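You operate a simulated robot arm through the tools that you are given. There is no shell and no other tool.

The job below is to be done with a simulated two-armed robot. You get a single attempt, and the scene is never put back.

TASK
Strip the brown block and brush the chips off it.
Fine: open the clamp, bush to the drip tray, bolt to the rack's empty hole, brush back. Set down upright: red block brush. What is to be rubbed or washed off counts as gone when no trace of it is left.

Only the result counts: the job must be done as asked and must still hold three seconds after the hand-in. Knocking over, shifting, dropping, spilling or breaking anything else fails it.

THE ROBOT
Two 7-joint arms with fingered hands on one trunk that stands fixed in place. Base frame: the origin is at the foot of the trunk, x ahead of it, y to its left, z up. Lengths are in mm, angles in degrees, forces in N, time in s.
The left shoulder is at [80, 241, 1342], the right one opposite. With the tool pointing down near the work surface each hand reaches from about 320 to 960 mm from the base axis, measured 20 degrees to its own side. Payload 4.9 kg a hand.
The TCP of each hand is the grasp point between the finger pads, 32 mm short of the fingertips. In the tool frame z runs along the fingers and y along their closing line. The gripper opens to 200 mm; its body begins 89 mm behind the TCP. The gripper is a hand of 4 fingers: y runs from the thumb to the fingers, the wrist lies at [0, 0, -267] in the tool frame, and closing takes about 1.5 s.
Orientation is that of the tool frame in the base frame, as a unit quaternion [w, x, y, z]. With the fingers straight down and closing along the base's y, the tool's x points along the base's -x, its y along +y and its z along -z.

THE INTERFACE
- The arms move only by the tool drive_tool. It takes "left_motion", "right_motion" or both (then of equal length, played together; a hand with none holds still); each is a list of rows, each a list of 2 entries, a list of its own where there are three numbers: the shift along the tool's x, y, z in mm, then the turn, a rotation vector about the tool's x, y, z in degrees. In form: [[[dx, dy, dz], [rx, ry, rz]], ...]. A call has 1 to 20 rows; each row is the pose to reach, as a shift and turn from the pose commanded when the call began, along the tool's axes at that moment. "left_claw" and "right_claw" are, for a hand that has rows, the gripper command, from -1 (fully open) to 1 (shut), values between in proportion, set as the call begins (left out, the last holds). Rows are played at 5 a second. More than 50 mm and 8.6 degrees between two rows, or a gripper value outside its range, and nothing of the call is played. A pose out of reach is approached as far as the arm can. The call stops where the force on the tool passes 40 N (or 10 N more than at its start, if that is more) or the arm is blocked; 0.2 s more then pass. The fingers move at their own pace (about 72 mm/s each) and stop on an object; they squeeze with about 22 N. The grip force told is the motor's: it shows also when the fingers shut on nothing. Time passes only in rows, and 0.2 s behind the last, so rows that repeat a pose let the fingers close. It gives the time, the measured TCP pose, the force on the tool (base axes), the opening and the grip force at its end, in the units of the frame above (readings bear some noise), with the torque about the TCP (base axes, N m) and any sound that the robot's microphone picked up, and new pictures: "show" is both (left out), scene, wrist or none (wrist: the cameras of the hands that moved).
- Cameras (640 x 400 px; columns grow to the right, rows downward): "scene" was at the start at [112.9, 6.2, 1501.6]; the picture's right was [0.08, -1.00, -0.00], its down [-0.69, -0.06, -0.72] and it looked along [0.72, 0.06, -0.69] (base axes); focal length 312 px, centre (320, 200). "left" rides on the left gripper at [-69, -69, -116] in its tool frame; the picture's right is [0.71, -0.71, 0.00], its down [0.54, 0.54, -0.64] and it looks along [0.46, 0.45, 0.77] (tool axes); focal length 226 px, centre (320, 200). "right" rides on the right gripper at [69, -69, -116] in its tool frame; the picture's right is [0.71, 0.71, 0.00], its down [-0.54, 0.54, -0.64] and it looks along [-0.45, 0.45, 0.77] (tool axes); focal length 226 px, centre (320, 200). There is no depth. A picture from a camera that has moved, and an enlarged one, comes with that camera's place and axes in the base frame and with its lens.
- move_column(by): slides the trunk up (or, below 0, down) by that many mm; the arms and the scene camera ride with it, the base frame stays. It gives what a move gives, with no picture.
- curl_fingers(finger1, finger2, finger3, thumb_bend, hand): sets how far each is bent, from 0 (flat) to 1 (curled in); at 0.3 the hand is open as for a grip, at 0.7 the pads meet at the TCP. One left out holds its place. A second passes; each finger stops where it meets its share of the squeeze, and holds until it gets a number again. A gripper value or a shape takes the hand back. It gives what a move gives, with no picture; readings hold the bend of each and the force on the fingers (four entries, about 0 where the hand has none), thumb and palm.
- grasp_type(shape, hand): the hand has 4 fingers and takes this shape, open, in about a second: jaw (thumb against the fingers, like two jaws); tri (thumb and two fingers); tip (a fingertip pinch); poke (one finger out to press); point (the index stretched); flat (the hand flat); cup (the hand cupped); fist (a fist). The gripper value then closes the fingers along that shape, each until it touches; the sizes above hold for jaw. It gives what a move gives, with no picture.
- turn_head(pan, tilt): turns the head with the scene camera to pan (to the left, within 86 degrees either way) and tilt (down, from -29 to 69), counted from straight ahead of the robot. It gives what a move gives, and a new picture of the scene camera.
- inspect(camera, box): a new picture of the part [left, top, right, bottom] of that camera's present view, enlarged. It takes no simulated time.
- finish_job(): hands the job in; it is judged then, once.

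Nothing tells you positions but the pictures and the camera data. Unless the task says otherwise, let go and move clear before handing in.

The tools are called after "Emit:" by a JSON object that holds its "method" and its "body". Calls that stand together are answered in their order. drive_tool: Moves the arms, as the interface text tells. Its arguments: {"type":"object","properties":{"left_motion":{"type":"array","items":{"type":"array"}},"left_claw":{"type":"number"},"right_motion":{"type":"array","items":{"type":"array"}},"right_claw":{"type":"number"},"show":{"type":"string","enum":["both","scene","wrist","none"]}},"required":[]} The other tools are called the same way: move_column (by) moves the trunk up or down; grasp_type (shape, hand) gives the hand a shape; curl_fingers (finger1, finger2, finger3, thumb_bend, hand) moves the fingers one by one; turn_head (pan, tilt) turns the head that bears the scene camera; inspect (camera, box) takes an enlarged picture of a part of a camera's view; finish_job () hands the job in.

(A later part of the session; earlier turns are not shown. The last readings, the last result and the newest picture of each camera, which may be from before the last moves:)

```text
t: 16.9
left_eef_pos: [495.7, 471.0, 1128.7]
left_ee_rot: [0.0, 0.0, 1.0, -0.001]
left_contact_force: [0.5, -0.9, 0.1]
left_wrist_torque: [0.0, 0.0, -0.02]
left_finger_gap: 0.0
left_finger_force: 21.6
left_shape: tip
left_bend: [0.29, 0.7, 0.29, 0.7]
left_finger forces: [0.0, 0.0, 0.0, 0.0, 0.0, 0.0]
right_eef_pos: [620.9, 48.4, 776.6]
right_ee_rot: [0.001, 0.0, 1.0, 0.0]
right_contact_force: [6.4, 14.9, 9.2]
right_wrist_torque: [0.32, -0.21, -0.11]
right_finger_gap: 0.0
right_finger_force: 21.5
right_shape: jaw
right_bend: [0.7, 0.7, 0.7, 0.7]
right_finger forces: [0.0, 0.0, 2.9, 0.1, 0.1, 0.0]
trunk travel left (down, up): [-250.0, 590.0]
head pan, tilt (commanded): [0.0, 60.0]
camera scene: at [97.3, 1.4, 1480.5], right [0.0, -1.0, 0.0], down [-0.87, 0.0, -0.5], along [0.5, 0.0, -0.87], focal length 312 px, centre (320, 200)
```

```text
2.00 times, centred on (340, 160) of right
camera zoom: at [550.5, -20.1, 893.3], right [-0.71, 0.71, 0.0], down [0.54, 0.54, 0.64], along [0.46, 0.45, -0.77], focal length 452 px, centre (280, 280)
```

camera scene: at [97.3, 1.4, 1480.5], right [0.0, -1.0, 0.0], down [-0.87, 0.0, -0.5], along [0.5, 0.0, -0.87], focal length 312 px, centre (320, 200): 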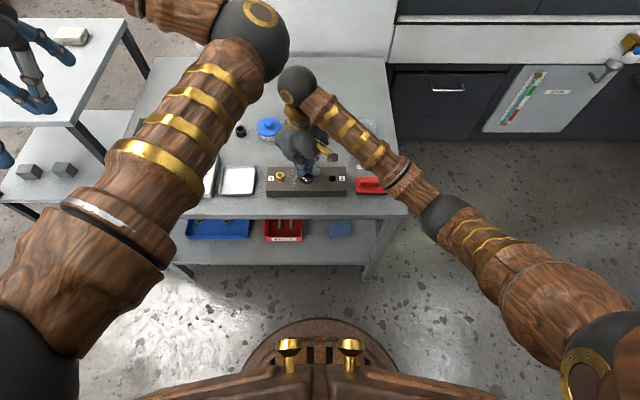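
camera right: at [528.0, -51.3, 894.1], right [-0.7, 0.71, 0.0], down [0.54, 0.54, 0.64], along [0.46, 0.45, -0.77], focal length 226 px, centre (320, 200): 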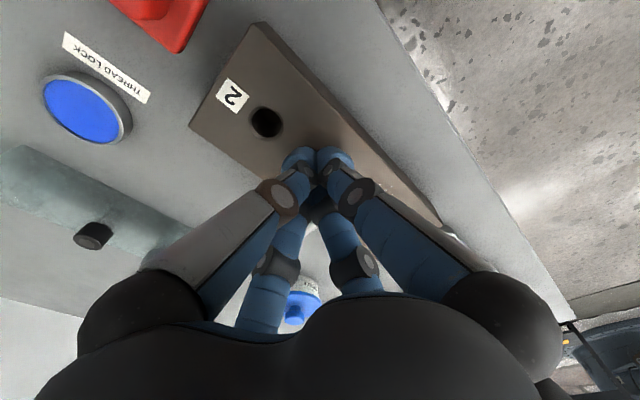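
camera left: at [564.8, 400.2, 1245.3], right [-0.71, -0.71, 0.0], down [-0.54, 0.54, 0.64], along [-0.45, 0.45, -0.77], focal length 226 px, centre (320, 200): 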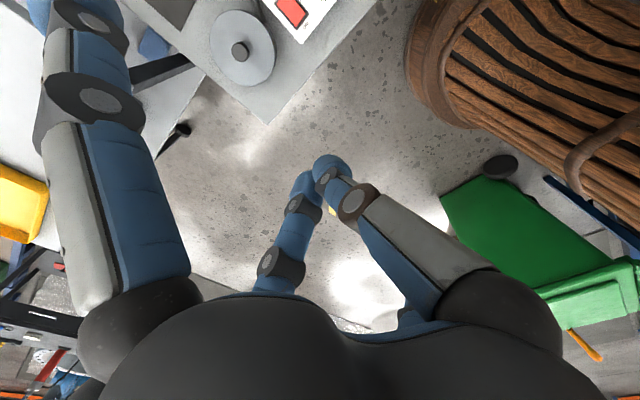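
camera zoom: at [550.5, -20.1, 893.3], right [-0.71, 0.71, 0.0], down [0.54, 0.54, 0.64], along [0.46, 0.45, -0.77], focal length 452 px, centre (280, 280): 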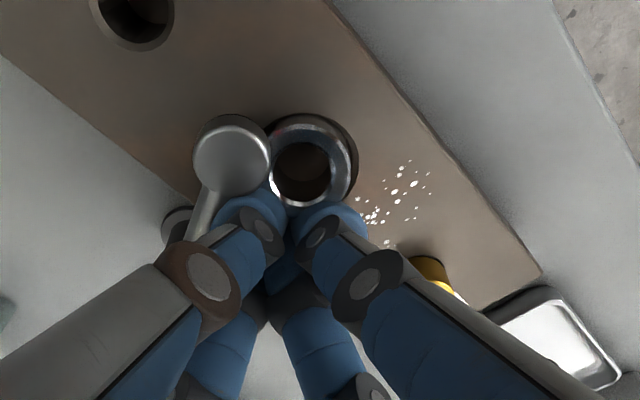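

The arm swings toward −y with about 15 N, and the hollow bush is showing. I'll follow the arc to about 100°.

Emit:
{"method": "drive_tool", "body": {"right_motion": [[[0.8, -9.2, -3], [0, 0, 0]], [[-0.3, -19, -3], [0, 0, 0]], [[-3.2, -28.5, -3], [0, 0, 0]], [[-7.6, -37.4, -3], [0, 0, 0]], [[-13.5, -45.4, -3], [0, 0, 0]], [[-20.7, -52.1, -3], [0, 0, 0]], [[-29, -57.6, -3], [0, 0, 0]], [[-38, -61.5, -3], [0, 0, 0]]], "show": "scene"}}

Emit:
{"method": "inspect", "body": {"camera": "scene", "box": [255, 125, 385, 205]}}

Emit:
{"method": "inspect", "body": {"camera": "right", "box": [180, 20, 480, 220]}}

```text
t: 18.7
left_eef_pos: [492.7, 470.2, 1129.9]
left_ee_rot: [0.001, 0.0, 1.0, 0.0]
left_contact_force: [0.2, 0.1, -0.1]
left_wrist_torque: [-0.01, -0.01, 0.04]
left_finger_gap: 0.0
left_finger_force: 21.5
left_shape: tip
left_bend: [0.29, 0.7, 0.29, 0.7]
left_finger forces: [0.0, 0.0, 0.1, 0.1, 0.0, 0.1]
right_eef_pos: [647.0, -9.5, 778.4]
right_ee_rot: [-0.006, -0.006, 1.0, 0.002]
right_contact_force: [-30.9, 3.4, 18.3]
right_wrist_torque: [0.04, 0.14, 0.0]
right_finger_gap: 0.1
right_finger_force: 21.5
right_shape: jaw
right_bend: [0.7, 0.7, 0.7, 0.7]
right_finger forces: [0.0, 0.0, 0.0, 0.0, 0.0, 0.1]
trunk travel left (down, up): [-250.0, 590.0]
head pan, tilt (commanded): [0.0, 60.0]
stopped in row 8 (right hand): the force on the tool passed its limit at 45 N (the readings are from after the stop); the commanded pose is now the measured one
camera scene: at [93.3, -0.3, 1481.0], right [0.0, -1.0, 0.0], down [-0.86, 0.0, -0.5], along [0.5, 0.0, -0.86], focal length 312 px, centre (320, 200)
```

scene: 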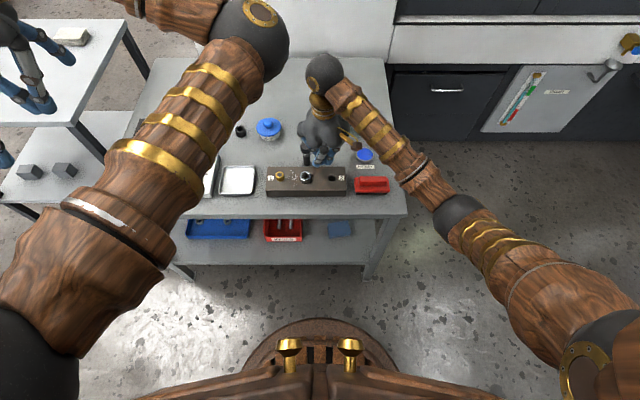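

```text
4.92 times, centred on (320, 165) of scene
camera zoom: at [93.3, -0.3, 1481.0], right [0.0, -1.0, 0.0], down [-0.86, 0.0, -0.5], along [0.5, 0.0, -0.86], focal length 1536 px, centre (320, 372)
```

zoom: 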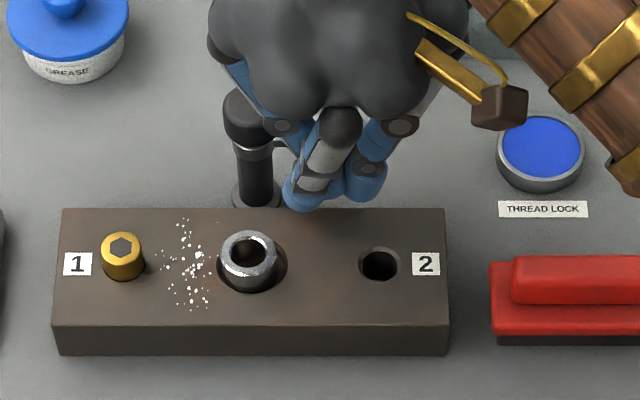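

```text
2.00 times, centred on (330, 120) of right
camera zoom: at [580.4, -78.6, 896.5], right [-0.72, 0.7, 0.01], down [0.54, 0.55, 0.64], along [0.44, 0.46, -0.77], focal length 452 px, centre (300, 360)
```

zoom: 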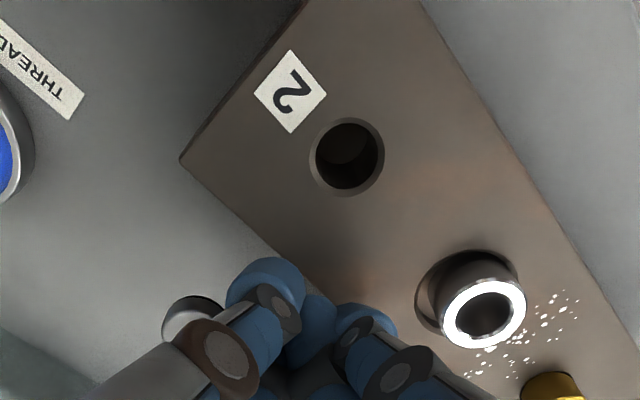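

The clamp is swung open to its stop at roughly 90° (the push met a firm stop). I'll back off and lift clear, then view the result.

Emit:
{"method": "drive_tool", "body": {"right_motion": [[[8, 0, 0], [0, 0, 0]], [[15, 0, 0], [0, 0, 0]], [[15, 0, -30], [0, 0, 0]], [[15, -20, -70], [0, 0, 0]], [[15, -60, -100], [0, 0, 0]], [[15, -105, -120], [0, 0, 0]], [[15, -150, -130], [0, 0, 0]], [[15, -195, -130], [0, 0, 0]]], "show": "both"}}

Emit:
{"method": "inspect", "body": {"camera": "scene", "box": [255, 125, 385, 205]}}

```text
t: 20.5
left_eef_pos: [495.4, 469.4, 1130.6]
left_ee_rot: [0.0, -0.001, 1.0, 0.0]
left_contact_force: [-0.1, 0.1, -0.4]
left_wrist_torque: [0.06, 0.0, -0.03]
left_finger_gap: 0.0
left_finger_force: 22.4
left_shape: tip
left_bend: [0.29, 0.7, 0.29, 0.7]
left_finger forces: [0.1, 0.1, 0.0, 0.1, 0.0, 0.1]
right_eef_pos: [637.1, -207.5, 906.7]
right_ee_rot: [-0.004, -0.004, 1.0, 0.0]
right_contact_force: [0.0, 0.2, 0.4]
right_wrist_torque: [-0.02, 0.0, 0.02]
right_finger_gap: 0.0
right_finger_force: 22.5
right_shape: jaw
right_bend: [0.7, 0.7, 0.7, 0.7]
right_finger forces: [0.0, 0.0, 0.0, 0.1, 0.0, 0.0]
trunk travel left (down, up): [-250.0, 590.0]
head pan, tilt (commanded): [0.0, 60.0]
camera scene: at [96.7, -2.3, 1480.4], right [0.0, -1.0, 0.0], down [-0.87, 0.0, -0.5], along [0.5, 0.0, -0.87], focal length 312 px, centre (320, 200)
camera right: at [570.9, -276.4, 1024.0], right [-0.71, 0.7, 0.01], down [0.54, 0.55, 0.64], along [0.44, 0.46, -0.77], focal length 226 px, centre (320, 200)
```

scene: 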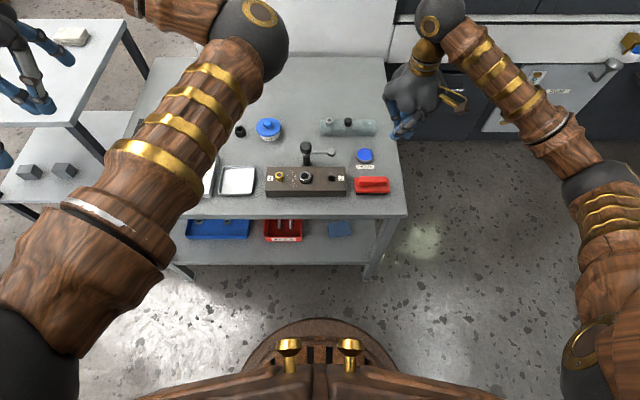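
right: 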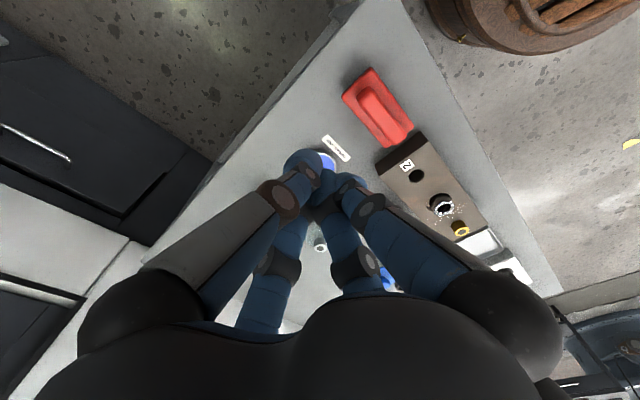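

```text
4.92 times, centred on (320, 165) of scene
camera zoom: at [96.7, -2.3, 1480.4], right [0.0, -1.0, 0.0], down [-0.87, 0.0, -0.5], along [0.5, 0.0, -0.87], focal length 1536 px, centre (320, 372)
```

zoom: 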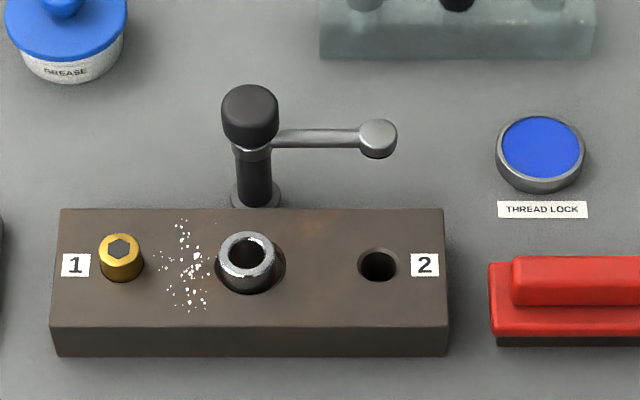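

The clamp stands open with the arm to the right, and the bush (about 34 mm wide, top near z 743 at about 600, 41) is free. I'll set the left hand to jaw, bring it over the bush turned 45° so its fingers straddle the diagonals and miss the knob, and park the right hand away.

Emit:
{"method": "grasp_type", "body": {"shape": "jaw", "hand": "left"}}

Emit:
{"method": "drive_tool", "body": {"left_motion": [[[-9, -36, 19], [0, 0, 3.75]], [[-17, -71, 38], [0, 0, 7.5]], [[-26, -107, 57], [0, 0, 11.25]], [[-35, -143, 76], [0, 0, 15]], [[-44, -179, 95], [0, 0, 18.75]], [[-52, -214, 114], [0, 0, 22.5]], [[-61, -250, 133], [0, 0, 26.25]], [[-70, -286, 152], [0, 0, 30]], [[-79, -322, 171], [0, 0, 33.75]], [[-87, -357, 190], [0, 0, 37.5]], [[-96, -393, 209], [0, 0, 41.25]], [[-105, -429, 228], [0, 0, 45]]], "right_motion": [[[7, -16, -8], [0, 0, 0]], [[13, -32, -15], [0, 0, 0]], [[20, -48, -23], [0, 0, 0]], [[27, -63, -30], [0, 0, 0]], [[33, -79, -38], [0, 0, 0]], [[40, -95, -45], [0, 0, 0]], [[47, -111, -53], [0, 0, 0]], [[53, -127, -60], [0, 0, 0]], [[60, -143, -68], [0, 0, 0]], [[67, -158, -75], [0, 0, 0]], [[73, -174, -83], [0, 0, 0]], [[80, -190, -90], [0, 0, 0]]], "left_claw": 0.36}}

```text
t: 21.4
left_eef_pos: [496.4, 469.6, 1128.9]
left_ee_rot: [0.0, -0.001, 1.0, 0.0]
left_contact_force: [-0.9, -0.5, 1.2]
left_wrist_torque: [0.02, -0.01, 0.02]
left_finger_gap: 199.9
left_finger_force: 0.0
left_shape: jaw
left_bend: [0.3, 0.3, 0.3, 0.3]
left_finger forces: [0.0, 0.0, 0.0, 0.0, 0.1, 0.0]
right_eef_pos: [638.5, -206.3, 907.1]
right_ee_rot: [-0.005, -0.004, 1.0, -0.001]
right_contact_force: [0.1, 0.4, -0.9]
right_wrist_torque: [0.0, -0.03, -0.04]
right_finger_gap: 0.0
right_finger_force: 22.6
right_shape: jaw
right_bend: [0.7, 0.7, 0.7, 0.7]
right_finger forces: [0.0, 0.0, 0.0, 0.1, 0.1, 0.1]
trunk travel left (down, up): [-250.0, 590.0]
head pan, tilt (commanded): [0.0, 60.0]
```

```text
t: 24.0
left_eef_pos: [601.1, 40.1, 900.8]
left_ee_rot: [0.0, 0.384, 0.923, 0.0]
left_contact_force: [0.6, -0.1, 0.5]
left_wrist_torque: [0.03, -0.03, -0.01]
left_finger_gap: 64.3
left_finger_force: 0.1
left_shape: jaw
left_bend: [0.47, 0.47, 0.47, 0.45]
left_finger forces: [0.0, 0.0, 0.0, 0.0, 0.1, 0.0]
right_eef_pos: [561.7, -397.7, 998.0]
right_ee_rot: [-0.005, -0.004, 1.0, 0.001]
right_contact_force: [0.3, -0.6, -0.1]
right_wrist_torque: [0.04, -0.02, 0.0]
right_finger_gap: 0.0
right_finger_force: 22.1
right_shape: jaw
right_bend: [0.7, 0.7, 0.7, 0.7]
right_finger forces: [0.0, 0.1, 0.0, 0.0, 0.0, 0.1]
trunk travel left (down, up): [-250.0, 590.0]
head pan, tilt (commanded): [0.0, 60.0]
camera scene: at [96.8, -1.8, 1480.4], right [0.0, -1.0, 0.0], down [-0.87, 0.0, -0.5], along [0.5, 0.0, -0.87], focal length 312 px, centre (320, 200)
camera right: at [494.1, -466.6, 1114.5], right [-0.71, 0.7, 0.01], down [0.54, 0.55, 0.64], along [0.44, 0.46, -0.77], focal length 226 px, centre (320, 200)
camera left: at [600.7, -58.2, 1017.8], right [-1.0, 0.0, 0.0], down [0.0, 0.77, 0.64], along [0.0, 0.64, -0.77], focal length 226 px, centre (320, 200)
```

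scene: 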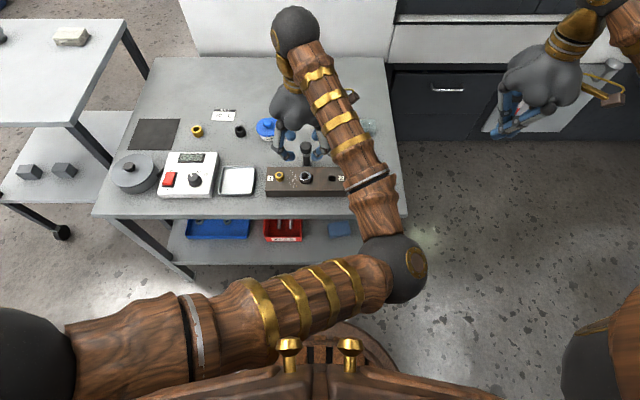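
right: 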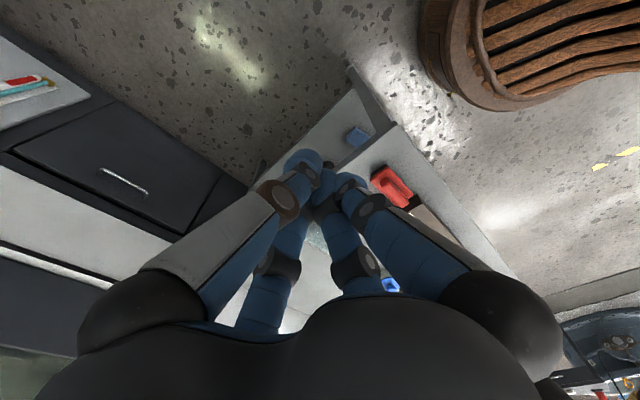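
left: 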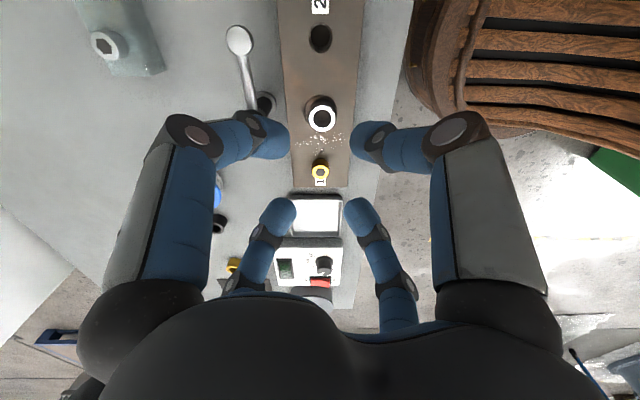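

The left hand is above the bush with its fingers on the diagonals. I'll zoom to refine the bush centre before descending.

Emit:
{"method": "inspect", "body": {"camera": "left", "box": [260, 60, 380, 195]}}

Emit:
{"method": "inspect", "body": {"camera": "scene", "box": [255, 110, 385, 205]}}

```text
2.96 times, centred on (320, 128) of left
camera zoom: at [600.7, -58.2, 1017.8], right [-1.0, 0.0, 0.0], down [0.0, 0.77, 0.64], along [0.0, 0.64, -0.77], focal length 670 px, centre (320, 415)
```

zoom: 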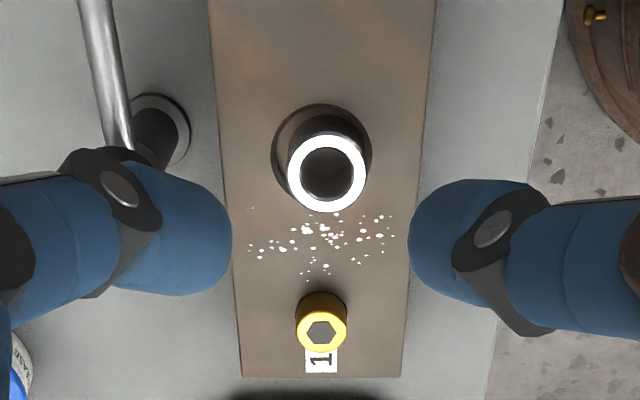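

```text
4.21 times, centred on (320, 158) of scene
camera zoom: at [96.8, -1.8, 1480.4], right [0.0, -1.0, 0.0], down [-0.87, 0.0, -0.5], along [0.5, 0.0, -0.87], focal length 1314 px, centre (320, 379)
```

zoom: 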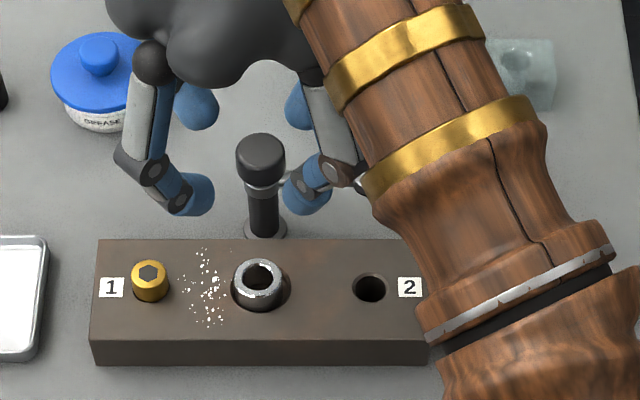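

Bush top is about z 746 centred near (598.5, 41.5); the block top is at z 732. I'll descend with the fingers 64 mm apart to just above the block.

Emit:
{"method": "drive_tool", "body": {"left_motion": [[[2.8, -0.9, 30], [0, 0, 0]], [[2.8, -0.9, 60], [0, 0, 0]], [[2.8, -0.9, 90], [0, 0, 0]], [[2.8, -0.9, 110], [0, 0, 0]], [[2.8, -0.9, 122], [0, 0, 0]], [[2.8, -0.9, 130], [0, 0, 0]]]}}

Emit:
{"method": "inspect", "body": {"camera": "left", "box": [220, 60, 420, 220]}}

Emit:
{"method": "inspect", "body": {"camera": "scene", "box": [255, 110, 385, 205]}}

```text
t: 25.4
left_eef_pos: [597.5, 43.5, 771.5]
left_ee_rot: [0.0, 0.383, 0.924, 0.0]
left_contact_force: [-0.6, 0.3, 0.2]
left_wrist_torque: [-0.02, 0.0, -0.01]
left_finger_gap: 64.4
left_finger_force: 0.1
left_shape: jaw
left_bend: [0.47, 0.47, 0.47, 0.45]
left_finger forces: [0.1, 0.1, 0.0, 0.0, 0.0, 0.0]
right_eef_pos: [563.1, -397.7, 998.0]
right_ee_rot: [-0.005, -0.004, 1.0, 0.0]
right_contact_force: [-0.7, -0.6, 0.7]
right_wrist_torque: [0.0, 0.0, 0.0]
right_finger_gap: 0.0
right_finger_force: 21.7
right_shape: jaw
right_bend: [0.7, 0.7, 0.7, 0.7]
right_finger forces: [0.0, 0.0, 0.0, 0.0, 0.1, 0.1]
trunk travel left (down, up): [-250.0, 590.0]
head pan, tilt (commanded): [0.0, 60.0]
camera scene: at [97.3, -0.5, 1480.4], right [0.0, -1.0, 0.0], down [-0.87, 0.0, -0.5], along [0.5, 0.0, -0.87], focal length 312 px, centre (320, 200)
camera left: at [597.9, -55.8, 887.3], right [-1.0, 0.0, 0.0], down [0.0, 0.77, 0.64], along [0.0, 0.64, -0.77], focal length 226 px, centre (320, 200)
```

scene: 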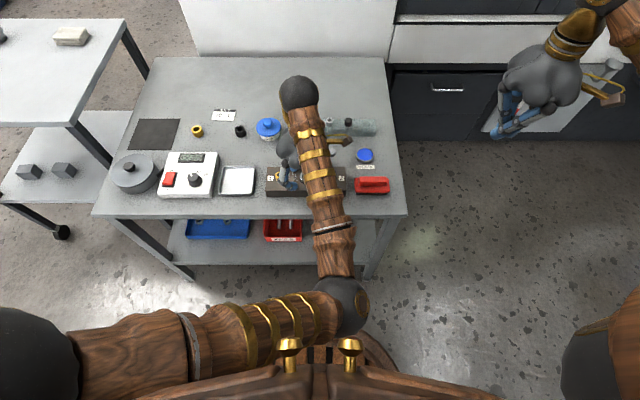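
left: 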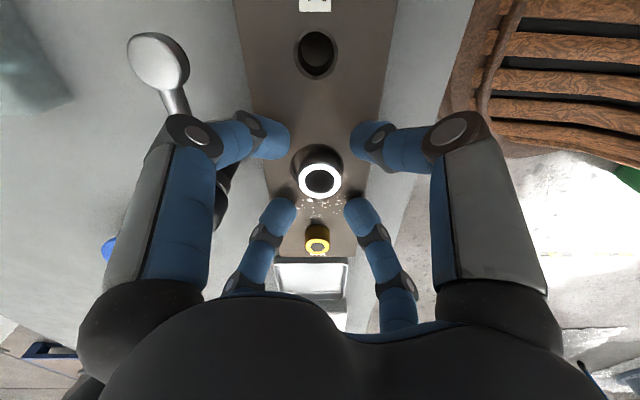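

```text
2.50 times, centred on (320, 140) of left
camera zoom: at [597.9, -55.8, 887.3], right [-1.0, 0.0, 0.0], down [0.0, 0.77, 0.64], along [0.0, 0.64, -0.77], focal length 565 px, centre (320, 350)
```

zoom: 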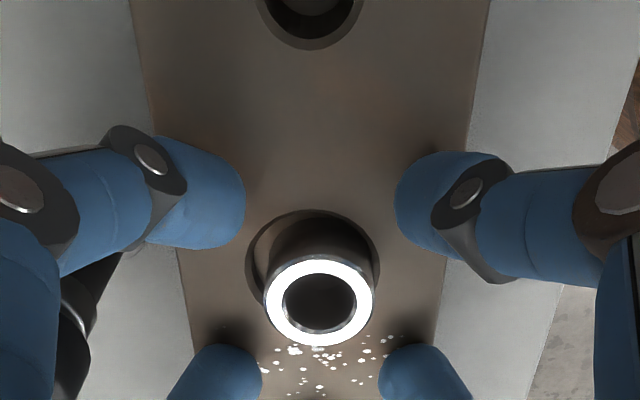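

```text
4.21 times, centred on (320, 158) of scene
camera zoom: at [97.3, -0.5, 1480.4], right [0.0, -1.0, 0.0], down [-0.87, 0.0, -0.5], along [0.5, 0.0, -0.87], focal length 1314 px, centre (320, 379)
```

zoom: 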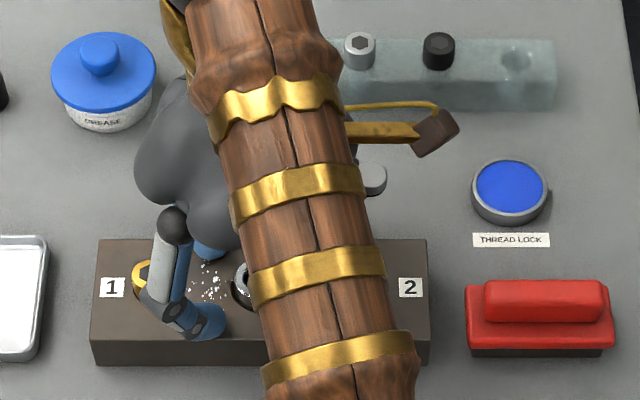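

The bush is centred between the four fingers. I'll go 4 mm lower and close on it.

Emit:
{"method": "drive_tool", "body": {"left_motion": [[[0, 0, 2.5], [0, 0, 0]], [[0, 0, 4.5], [0, 0, 0]]], "show": "none"}}

Emit:
{"method": "drive_tool", "body": {"left_motion": [[[0, 0, 0], [0, 0, 0]], [[0, 0, 0], [0, 0, 0]], [[0, 0, 0], [0, 0, 0]], [[0, 0, 0], [0, 0, 0]], [[0, 0, 0], [0, 0, 0]], [[0, 0, 0], [0, 0, 0]], [[0, 0, 0], [0, 0, 0]], [[0, 0, 0], [0, 0, 0]]], "left_claw": 1, "show": "wrist"}}

Emit:
{"method": "inspect", "body": {"camera": "left", "box": [220, 60, 420, 220]}}

```text
t: 26.0
left_eef_pos: [596.7, 42.6, 768.9]
left_ee_rot: [0.001, 0.383, 0.924, 0.0]
left_contact_force: [1.9, 2.1, 24.1]
left_wrist_torque: [0.13, 0.01, 0.03]
left_finger_gap: 65.6
left_finger_force: 0.1
left_shape: jaw
left_bend: [0.47, 0.46, 0.46, 0.45]
left_finger forces: [4.3, 6.6, 7.1, 0.1, 6.3, 0.0]
right_eef_pos: [561.2, -396.6, 998.0]
right_ee_rot: [-0.005, -0.004, 1.0, 0.0]
right_contact_force: [0.5, 0.2, 0.1]
right_wrist_torque: [-0.01, 0.01, -0.04]
right_finger_gap: 0.3
right_finger_force: 21.9
right_shape: jaw
right_bend: [0.7, 0.7, 0.7, 0.7]
right_finger forces: [0.0, 0.0, 0.0, 0.0, 0.1, 0.1]
trunk travel left (down, up): [-250.0, 590.0]
head pan, tilt (commanded): [0.0, 60.0]
```

```text
t: 27.8
left_eef_pos: [596.9, 42.4, 766.2]
left_ee_rot: [0.0, 0.383, 0.924, 0.0]
left_contact_force: [-1.8, 0.2, 3.4]
left_wrist_torque: [-0.04, 0.05, -0.03]
left_finger_gap: 39.8
left_finger_force: 21.7
left_shape: jaw
left_bend: [0.81, 0.81, 0.81, 0.55]
left_finger forces: [17.1, 15.8, 16.6, 0.0, 16.2, 0.0]
right_eef_pos: [560.5, -395.9, 997.1]
right_ee_rot: [-0.005, -0.004, 1.0, -0.001]
right_contact_force: [-0.2, -0.3, -1.1]
right_wrist_torque: [-0.03, 0.03, 0.03]
right_finger_gap: 0.3
right_finger_force: 22.3
right_shape: jaw
right_bend: [0.7, 0.7, 0.7, 0.7]
right_finger forces: [0.0, 0.2, 0.1, 0.0, 0.0, 0.0]
trunk travel left (down, up): [-250.0, 590.0]
head pan, tilt (commanded): [0.0, 60.0]
camera left: at [597.4, -56.4, 883.3], right [-1.0, 0.0, 0.0], down [0.0, 0.77, 0.64], along [0.0, 0.64, -0.77], focal length 226 px, centre (320, 200)
```

left: 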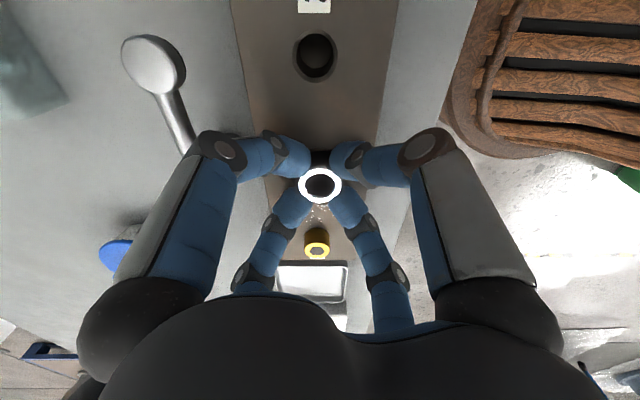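

```text
2.50 times, centred on (320, 140) of left
camera zoom: at [597.4, -56.4, 883.3], right [-1.0, 0.0, 0.0], down [0.0, 0.77, 0.64], along [0.0, 0.64, -0.77], focal length 565 px, centre (320, 350)
```

zoom: 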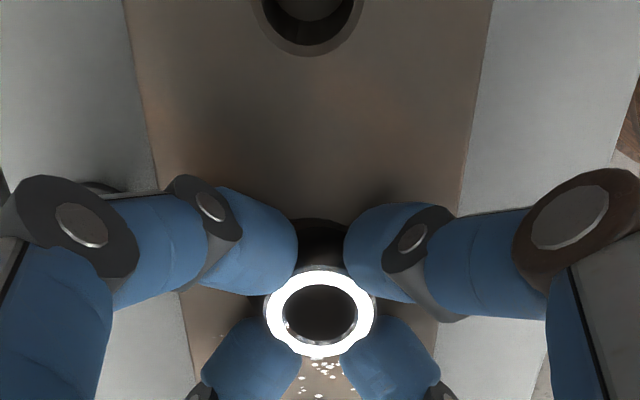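

All four fingers hold the bush at about 16 N each. I'll lift straight up slowly and check it comes.

Emit:
{"method": "drive_tool", "body": {"left_motion": [[[0, 0, -5], [0, 0, 0]], [[0, 0, -12], [0, 0, 0]], [[0, 0, -20], [0, 0, 0]], [[0, 0, -30], [0, 0, 0]], [[0, 0, -40], [0, 0, 0]], [[0, 0, -55], [0, 0, 0]], [[0, 0, -70], [0, 0, 0]]]}}

Emit:
{"method": "inspect", "body": {"camera": "left", "box": [220, 60, 420, 220]}}

Emit:
{"method": "inspect", "body": {"camera": "scene", "box": [200, 90, 360, 205]}}

```text
t: 29.4
left_eef_pos: [598.4, 43.1, 834.6]
left_ee_rot: [0.0, 0.382, 0.924, 0.0]
left_contact_force: [0.1, -1.3, -1.4]
left_wrist_torque: [0.01, 0.01, -0.04]
left_finger_gap: 39.6
left_finger_force: 21.7
left_shape: jaw
left_bend: [0.81, 0.81, 0.81, 0.55]
left_finger forces: [16.7, 15.7, 15.9, 0.0, 15.0, 0.0]
right_eef_pos: [563.4, -398.1, 997.0]
right_ee_rot: [-0.006, -0.005, 1.0, 0.0]
right_contact_force: [0.4, -0.5, -0.4]
right_wrist_torque: [0.02, 0.05, 0.01]
right_finger_gap: 0.1
right_finger_force: 21.8
right_shape: jaw
right_bend: [0.7, 0.7, 0.7, 0.7]
right_finger forces: [0.0, 0.0, 0.0, 0.1, 0.0, 0.0]
trunk travel left (down, up): [-250.0, 590.0]
head pan, tilt (commanded): [0.0, 60.0]
camera scene: at [97.2, -0.9, 1480.3], right [0.0, -1.0, 0.0], down [-0.87, 0.0, -0.5], along [0.5, 0.0, -0.87], focal length 312 px, centre (320, 200)
camera left: at [597.8, -56.2, 952.4], right [-1.0, 0.0, 0.0], down [0.0, 0.77, 0.64], along [0.0, 0.64, -0.77], focal length 226 px, centre (320, 200)
```

scene: 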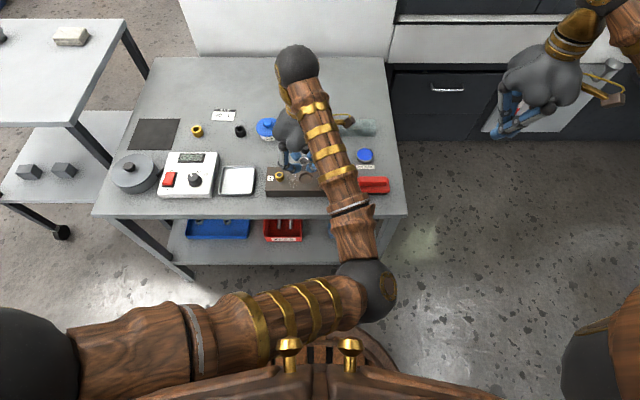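
left: 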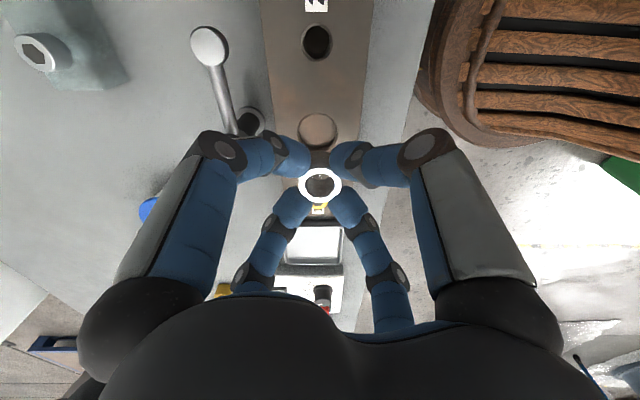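

```text
2.50 times, centred on (320, 140) of left
camera zoom: at [597.8, -56.2, 952.4], right [-1.0, 0.0, 0.0], down [0.0, 0.77, 0.64], along [0.0, 0.64, -0.77], focal length 565 px, centre (320, 350)
```

zoom: 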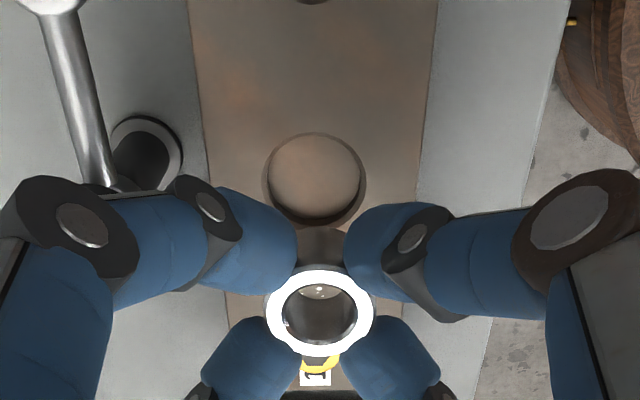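

```text
3.48 times, centred on (280, 148) of scene
camera zoom: at [97.2, -0.9, 1480.3], right [0.0, -1.0, 0.0], down [-0.87, 0.0, -0.5], along [0.5, 0.0, -0.87], focal length 1086 px, centre (459, 383)
```

zoom: 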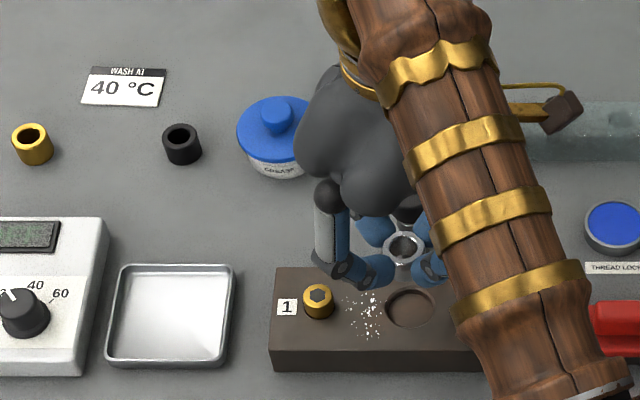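

The bush is out and held. I'll carry it over to the drip tray, whose centre I place at about (613, 246), keeping it high over the bolt.

Emit:
{"method": "drive_tool", "body": {"left_motion": [[[0, 0, -15], [0, 0, 0]], [[22, 26, -15], [0, 0, 0]], [[44, 51, -15], [0, 0, 0]], [[66, 77, -15], [0, 0, 0]], [[88, 103, -15], [0, 0, 0]], [[110, 128, -15], [0, 0, 0]], [[133, 154, -15], [0, 0, 0]]]}}

Emit:
{"method": "inspect", "body": {"camera": "left", "box": [220, 60, 420, 220]}}

Emit:
{"method": "inspect", "body": {"camera": "scene", "box": [180, 100, 340, 215]}}

```text
t: 31.0
left_eef_pos: [613.6, 246.9, 850.5]
left_ee_rot: [0.0, 0.383, 0.924, 0.0]
left_contact_force: [-0.5, -0.2, -0.6]
left_wrist_torque: [-0.01, 0.0, 0.0]
left_finger_gap: 39.4
left_finger_force: 21.6
left_shape: jaw
left_bend: [0.81, 0.81, 0.81, 0.55]
left_finger forces: [16.6, 15.8, 16.0, 0.1, 15.0, 0.0]
right_eef_pos: [563.0, -396.0, 996.7]
right_ee_rot: [-0.006, -0.004, 1.0, -0.001]
right_contact_force: [0.4, -0.5, 0.4]
right_wrist_torque: [-0.01, 0.02, 0.01]
right_finger_gap: 0.1
right_finger_force: 22.3
right_shape: jaw
right_bend: [0.7, 0.7, 0.7, 0.7]
right_finger forces: [0.0, 0.1, 0.0, 0.0, 0.0, 0.0]
trunk travel left (down, up): [-250.0, 590.0]
head pan, tilt (commanded): [0.0, 60.0]
camera scene: at [98.0, 0.8, 1480.3], right [0.0, -1.0, 0.0], down [-0.87, 0.0, -0.5], along [0.5, 0.0, -0.87], focal length 312 px, centre (320, 200)
camera left: at [613.2, 148.3, 967.6], right [-1.0, 0.0, 0.0], down [0.0, 0.77, 0.64], along [0.0, 0.64, -0.77], focal length 226 px, centre (320, 200)
```

scene: 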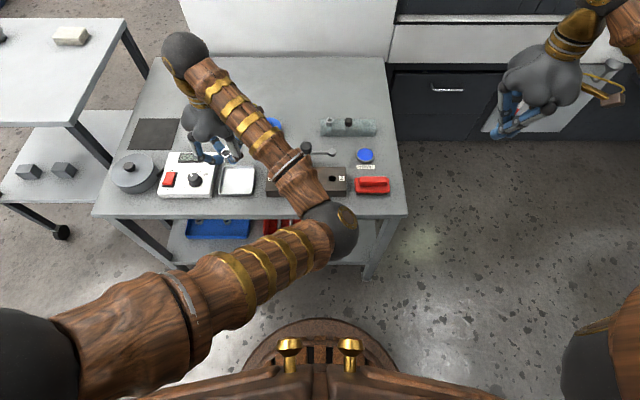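
left: 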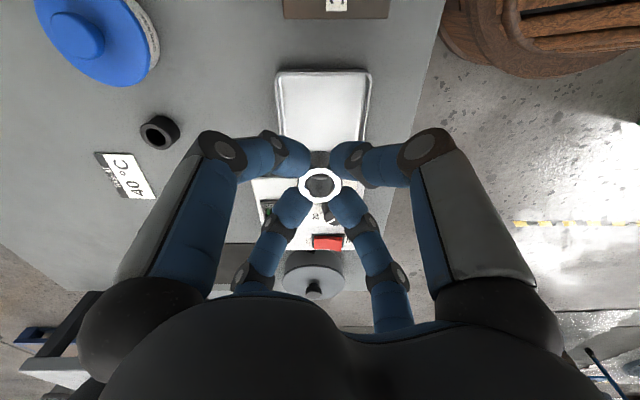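

```text
2.50 times, centred on (320, 140) of left
camera zoom: at [613.2, 148.3, 967.6], right [-1.0, 0.0, 0.0], down [0.0, 0.77, 0.64], along [0.0, 0.64, -0.77], focal length 565 px, centre (320, 350)
```

zoom: 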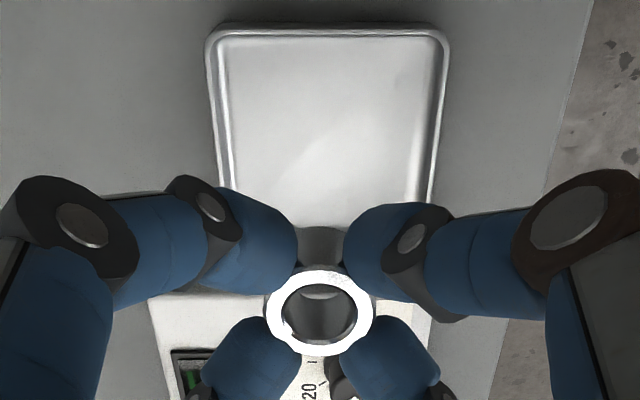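

```text
3.48 times, centred on (260, 158) of scene
camera zoom: at [98.0, 0.8, 1480.3], right [0.0, -1.0, 0.0], down [-0.87, 0.0, -0.5], along [0.5, 0.0, -0.87], focal length 1086 px, centre (529, 348)
```

zoom: 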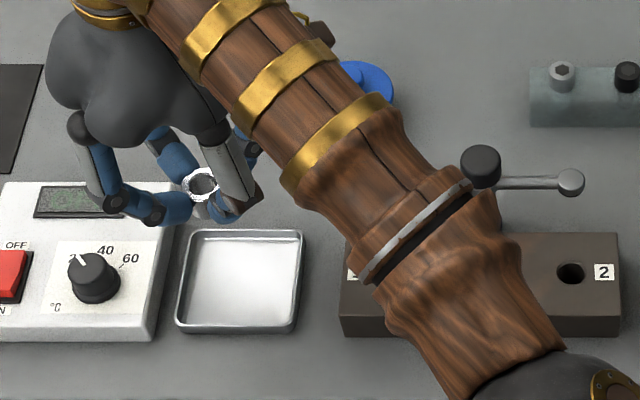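

The bush hangs right above the tray, whose inside spans about x 565–655, y 199–290. I'll shift a little away from the heater box and lower to just above the tray.

Emit:
{"method": "drive_tool", "body": {"left_motion": [[[-2.5, -7.4, 20], [0, 0, 0]], [[-2.5, -7.4, 45], [0, 0, 0]], [[-2.5, -7.4, 65], [0, 0, 0]], [[-2.5, -7.4, 78], [0, 0, 0]], [[-2.5, -7.4, 85], [0, 0, 0]]]}}

Emit:
{"method": "inspect", "body": {"camera": "scene", "box": [180, 120, 300, 205]}}

Emit:
{"method": "inspect", "body": {"camera": "left", "box": [220, 60, 420, 220]}}

```text
t: 32.2
left_eef_pos: [610.2, 239.0, 765.6]
left_ee_rot: [0.0, 0.383, 0.924, 0.0]
left_contact_force: [-0.1, 0.1, -1.4]
left_wrist_torque: [0.01, 0.0, 0.0]
left_finger_gap: 39.9
left_finger_force: 22.0
left_shape: jaw
left_bend: [0.81, 0.81, 0.81, 0.55]
left_finger forces: [16.5, 15.7, 15.9, 0.0, 15.1, 0.0]
right_eef_pos: [561.8, -398.5, 997.4]
right_ee_rot: [-0.006, -0.005, 1.0, 0.0]
right_contact_force: [0.3, 0.1, 0.1]
right_wrist_torque: [-0.01, -0.01, 0.01]
right_finger_gap: 0.0
right_finger_force: 22.2
right_shape: jaw
right_bend: [0.7, 0.7, 0.7, 0.7]
right_finger forces: [0.0, 0.0, 0.0, 0.0, 0.0, 0.0]
trunk travel left (down, up): [-250.0, 590.0]
head pan, tilt (commanded): [0.0, 60.0]
camera scene: at [97.4, -0.6, 1480.4], right [0.0, -1.0, 0.0], down [-0.87, 0.0, -0.5], along [0.5, 0.0, -0.87], focal length 312 px, centre (320, 200)
camera left: at [609.8, 139.7, 882.4], right [-1.0, 0.0, 0.0], down [0.0, 0.77, 0.64], along [0.0, 0.64, -0.77], focal length 226 px, centre (320, 200)
```

scene: 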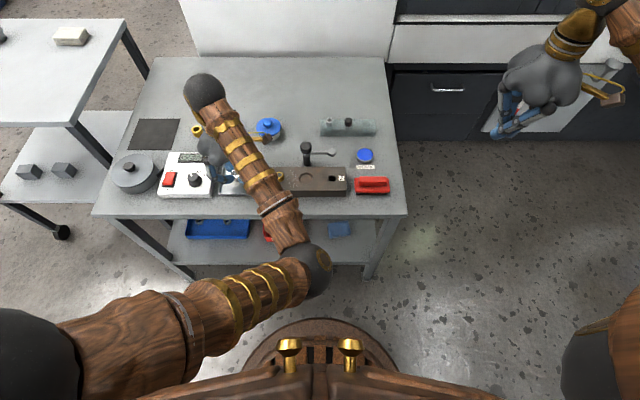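
left: 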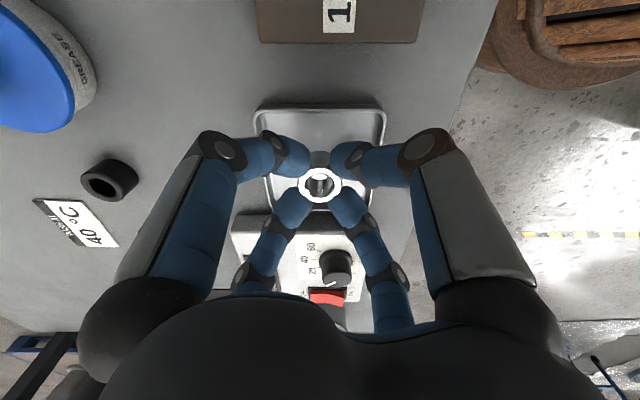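

```text
4.71 times, centred on (240, 162) of scene
camera zoom: at [97.4, -0.6, 1480.4], right [0.0, -1.0, 0.0], down [-0.87, 0.0, -0.5], along [0.5, 0.0, -0.87], focal length 1469 px, centre (696, 376)
```

zoom: 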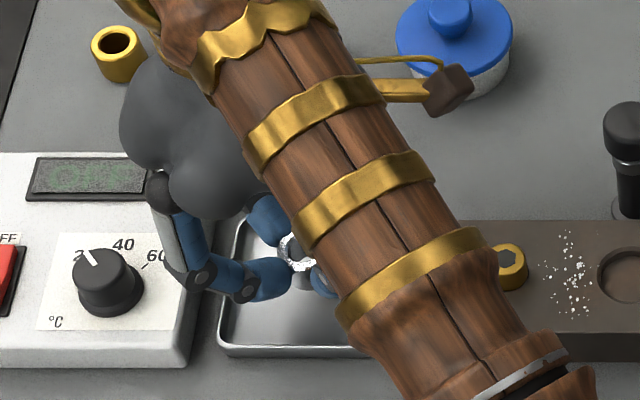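

```text
2.50 times, centred on (320, 140) of left
camera zoom: at [609.8, 139.7, 882.4], right [-1.0, 0.0, 0.0], down [0.0, 0.77, 0.64], along [0.0, 0.64, -0.77], focal length 565 px, centre (320, 350)
```

zoom: 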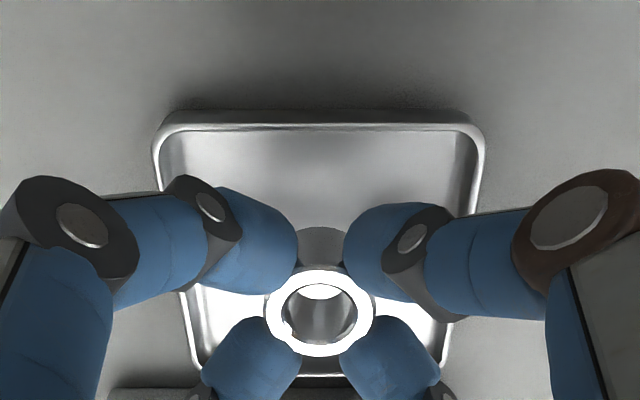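

The bush is well inside the tray outline. I'll lower in small steps and watch for contact.

Emit:
{"method": "drive_tool", "body": {"left_motion": [[[0, 0, 3], [0, 0, 0]], [[0, 0, 6], [0, 0, 0]], [[0, 0, 8], [0, 0, 0]], [[0, 0, 10], [0, 0, 0]]], "show": "none"}}

```text
t: 33.2
left_eef_pos: [608.9, 238.7, 755.6]
left_ee_rot: [0.0, 0.383, 0.924, 0.0]
left_contact_force: [-1.2, -0.4, 0.2]
left_wrist_torque: [0.0, 0.0, 0.0]
left_finger_gap: 39.7
left_finger_force: 22.2
left_shape: jaw
left_bend: [0.81, 0.81, 0.81, 0.55]
left_finger forces: [16.6, 15.7, 15.9, 0.0, 15.0, 0.0]
right_eef_pos: [562.5, -395.9, 997.8]
right_ee_rot: [-0.005, -0.005, 1.0, 0.0]
right_contact_force: [0.7, 0.1, 0.9]
right_wrist_torque: [0.01, 0.0, -0.03]
right_finger_gap: 0.0
right_finger_force: 21.9
right_shape: jaw
right_bend: [0.7, 0.7, 0.7, 0.7]
right_finger forces: [0.1, 0.0, 0.1, 0.0, 0.1, 0.0]
trunk travel left (down, up): [-250.0, 590.0]
head pan, tilt (commanded): [0.0, 60.0]
```

Emit:
{"method": "drive_tool", "body": {"left_motion": [[[0, 0, 2], [0, 0, 0]], [[0, 0, 4], [0, 0, 0]], [[0, 0, 6], [0, 0, 0]]], "show": "none"}}

Emit:
{"method": "inspect", "body": {"camera": "left", "box": [220, 60, 420, 220]}}

```text
t: 34.0
left_eef_pos: [609.3, 238.6, 749.9]
left_ee_rot: [-0.001, 0.383, 0.924, 0.0]
left_contact_force: [0.0, -0.5, -0.8]
left_wrist_torque: [-0.02, 0.0, 0.04]
left_finger_gap: 39.5
left_finger_force: 22.4
left_shape: jaw
left_bend: [0.81, 0.81, 0.81, 0.55]
left_finger forces: [16.6, 15.7, 15.9, 0.0, 14.9, 0.1]
right_eef_pos: [561.8, -396.3, 998.2]
right_ee_rot: [-0.005, -0.004, 1.0, 0.0]
right_contact_force: [0.3, -0.3, -0.4]
right_wrist_torque: [0.05, 0.01, -0.01]
right_finger_gap: 0.1
right_finger_force: 22.0
right_shape: jaw
right_bend: [0.7, 0.7, 0.7, 0.7]
right_finger forces: [0.1, 0.0, 0.0, 0.0, 0.0, 0.0]
trunk travel left (down, up): [-250.0, 590.0]
head pan, tilt (commanded): [0.0, 60.0]
```

```text
2.50 times, centred on (320, 140) of left
camera zoom: at [609.5, 140.0, 866.9], right [-1.0, 0.0, 0.0], down [0.0, 0.77, 0.64], along [0.0, 0.64, -0.77], focal length 565 px, centre (320, 350)
```

zoom: 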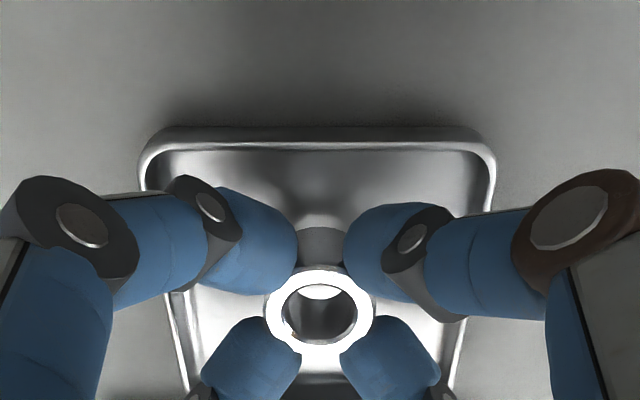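

Emit:
{"method": "drive_tool", "body": {"left_motion": [[[0, 0, 1.5], [0, 0, 0]], [[0, 0, 3], [0, 0, 0]], [[0, 0, 4.5], [0, 0, 0]]], "show": "none"}}

```text
t: 34.8
left_eef_pos: [609.2, 238.7, 744.9]
left_ee_rot: [-0.001, 0.383, 0.924, 0.0]
left_contact_force: [-0.1, 0.0, -1.6]
left_wrist_torque: [0.01, -0.03, 0.01]
left_finger_gap: 39.8
left_finger_force: 21.8
left_shape: jaw
left_bend: [0.81, 0.81, 0.81, 0.55]
left_finger forces: [16.7, 15.7, 15.9, 0.0, 14.8, 0.1]
right_eef_pos: [563.1, -397.4, 996.9]
right_ee_rot: [-0.005, -0.005, 1.0, 0.0]
right_contact_force: [-0.1, 0.3, -0.1]
right_wrist_torque: [-0.01, -0.01, 0.03]
right_finger_gap: 0.1
right_finger_force: 22.4
right_shape: jaw
right_bend: [0.7, 0.7, 0.7, 0.7]
right_finger forces: [0.1, 0.0, 0.0, 0.0, 0.1, 0.1]
trunk travel left (down, up): [-250.0, 590.0]
head pan, tilt (commanded): [0.0, 60.0]
```

Emit:
{"method": "drive_tool", "body": {"left_motion": [[[0, 0, 1.2], [0, 0, 0]], [[0, 0, 2.4], [0, 0, 0]], [[0, 0, 3.6], [0, 0, 0]]], "show": "none"}}

```text
t: 35.6
left_eef_pos: [608.9, 239.3, 742.3]
left_ee_rot: [0.0, 0.382, 0.924, -0.001]
left_contact_force: [0.6, 0.8, 4.5]
left_wrist_torque: [0.0, 0.02, 0.05]
left_finger_gap: 39.6
left_finger_force: 22.3
left_shape: jaw
left_bend: [0.81, 0.81, 0.81, 0.55]
left_finger forces: [17.2, 16.9, 16.1, 0.0, 15.4, 0.1]
right_eef_pos: [562.3, -397.6, 997.7]
right_ee_rot: [-0.005, -0.005, 1.0, 0.0]
right_contact_force: [0.1, -0.5, 0.1]
right_wrist_torque: [0.02, 0.02, 0.01]
right_finger_gap: 0.2
right_finger_force: 21.9
right_shape: jaw
right_bend: [0.7, 0.7, 0.7, 0.7]
right_finger forces: [0.0, 0.1, 0.1, 0.0, 0.0, 0.1]
trunk travel left (down, up): [-250.0, 590.0]
head pan, tilt (commanded): [0.0, 60.0]
```

The bush now rests on the tray floor (4.5 N of support). I'll open the fingers just enough to release it.

Emit:
{"method": "drive_tool", "body": {"left_motion": [[[0, 0, 0], [0, 0, 0]], [[0, 0, 0], [0, 0, 0]], [[0, 0, 0], [0, 0, 0]], [[0, 0, 0], [0, 0, 0]], [[0, 0, 0], [0, 0, 0]]], "left_claw": 0.52, "show": "wrist"}}

Emit:
{"method": "inspect", "body": {"camera": "left", "box": [220, 60, 420, 220]}}

```text
t: 36.8
left_eef_pos: [608.5, 239.6, 741.7]
left_ee_rot: [0.0, 0.383, 0.924, 0.0]
left_contact_force: [-0.6, -0.7, 0.0]
left_wrist_torque: [0.01, 0.02, 0.01]
left_finger_gap: 48.1
left_finger_force: 0.0
left_shape: jaw
left_bend: [0.52, 0.52, 0.52, 0.51]
left_finger forces: [0.0, 0.0, 0.0, 0.0, 0.0, 0.0]
right_eef_pos: [562.4, -396.6, 997.3]
right_ee_rot: [-0.006, -0.004, 1.0, 0.0]
right_contact_force: [0.3, 0.2, -0.2]
right_wrist_torque: [-0.03, -0.03, 0.0]
right_finger_gap: 0.0
right_finger_force: 21.8
right_shape: jaw
right_bend: [0.7, 0.7, 0.7, 0.7]
right_finger forces: [0.0, 0.0, 0.0, 0.0, 0.0, 0.0]
trunk travel left (down, up): [-250.0, 590.0]
head pan, tilt (commanded): [0.0, 60.0]
camera left: at [609.2, 139.9, 858.8], right [-1.0, 0.0, 0.0], down [0.0, 0.77, 0.64], along [0.0, 0.64, -0.77], focal length 226 px, centre (320, 200)
```

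left: 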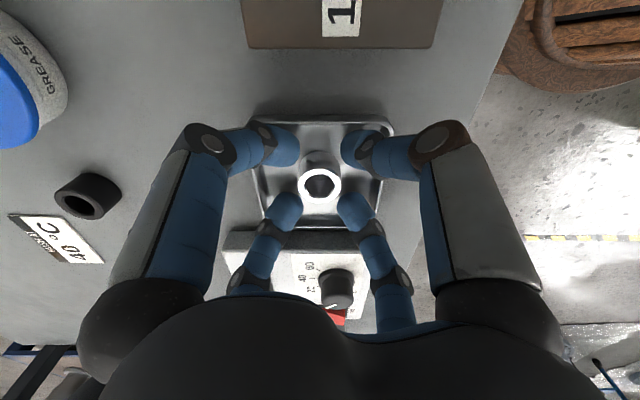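

```text
2.50 times, centred on (320, 140) of left
camera zoom: at [609.2, 139.9, 858.8], right [-1.0, 0.0, 0.0], down [0.0, 0.77, 0.64], along [0.0, 0.64, -0.77], focal length 565 px, centre (320, 350)
```

zoom: 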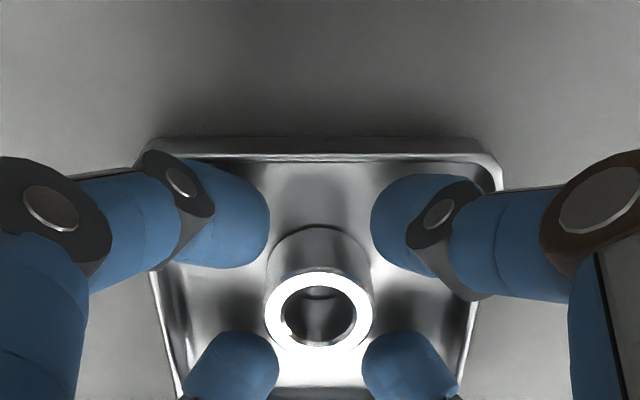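

The bush stands upright in the tray and is released. I'll raise the left hand straight up and check the bush stays put.

Emit:
{"method": "drive_tool", "body": {"left_motion": [[[0, 0, -15], [0, 0, 0]], [[0, 0, -35], [0, 0, 0]], [[0, 0, -70], [0, 0, 0]], [[0, 0, -110], [0, 0, 0]], [[0, 0, -150], [0, 0, 0]], [[40, 14, -185], [0, 0, 0]], [[80, 29, -220], [0, 0, 0]], [[120, 43, -255], [0, 0, 0]], [[160, 58, -290], [0, 0, 0]], [[200, 72, -325], [0, 0, 0]], [[240, 86, -358], [0, 0, 0]]]}}

Emit:
{"method": "inspect", "body": {"camera": "scene", "box": [210, 100, 410, 215]}}

```text
refused: row 6 steps farther than a row can; nothing moved
```

```text
3.20 times, centred on (310, 158) of scene
camera zoom: at [97.2, -0.6, 1480.4], right [0.0, -1.0, 0.0], down [-0.87, 0.0, -0.5], along [0.5, 0.0, -0.87], focal length 999 px, centre (352, 336)
```

zoom: 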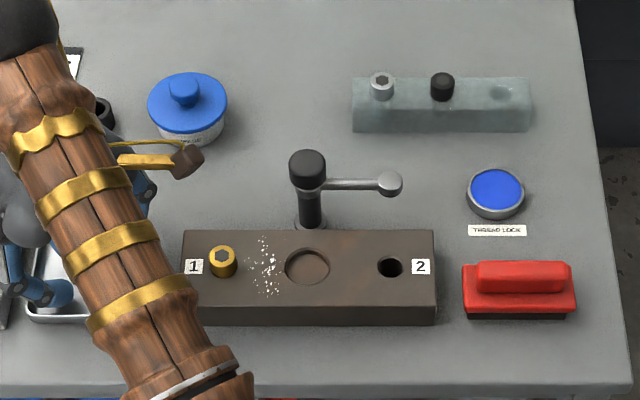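

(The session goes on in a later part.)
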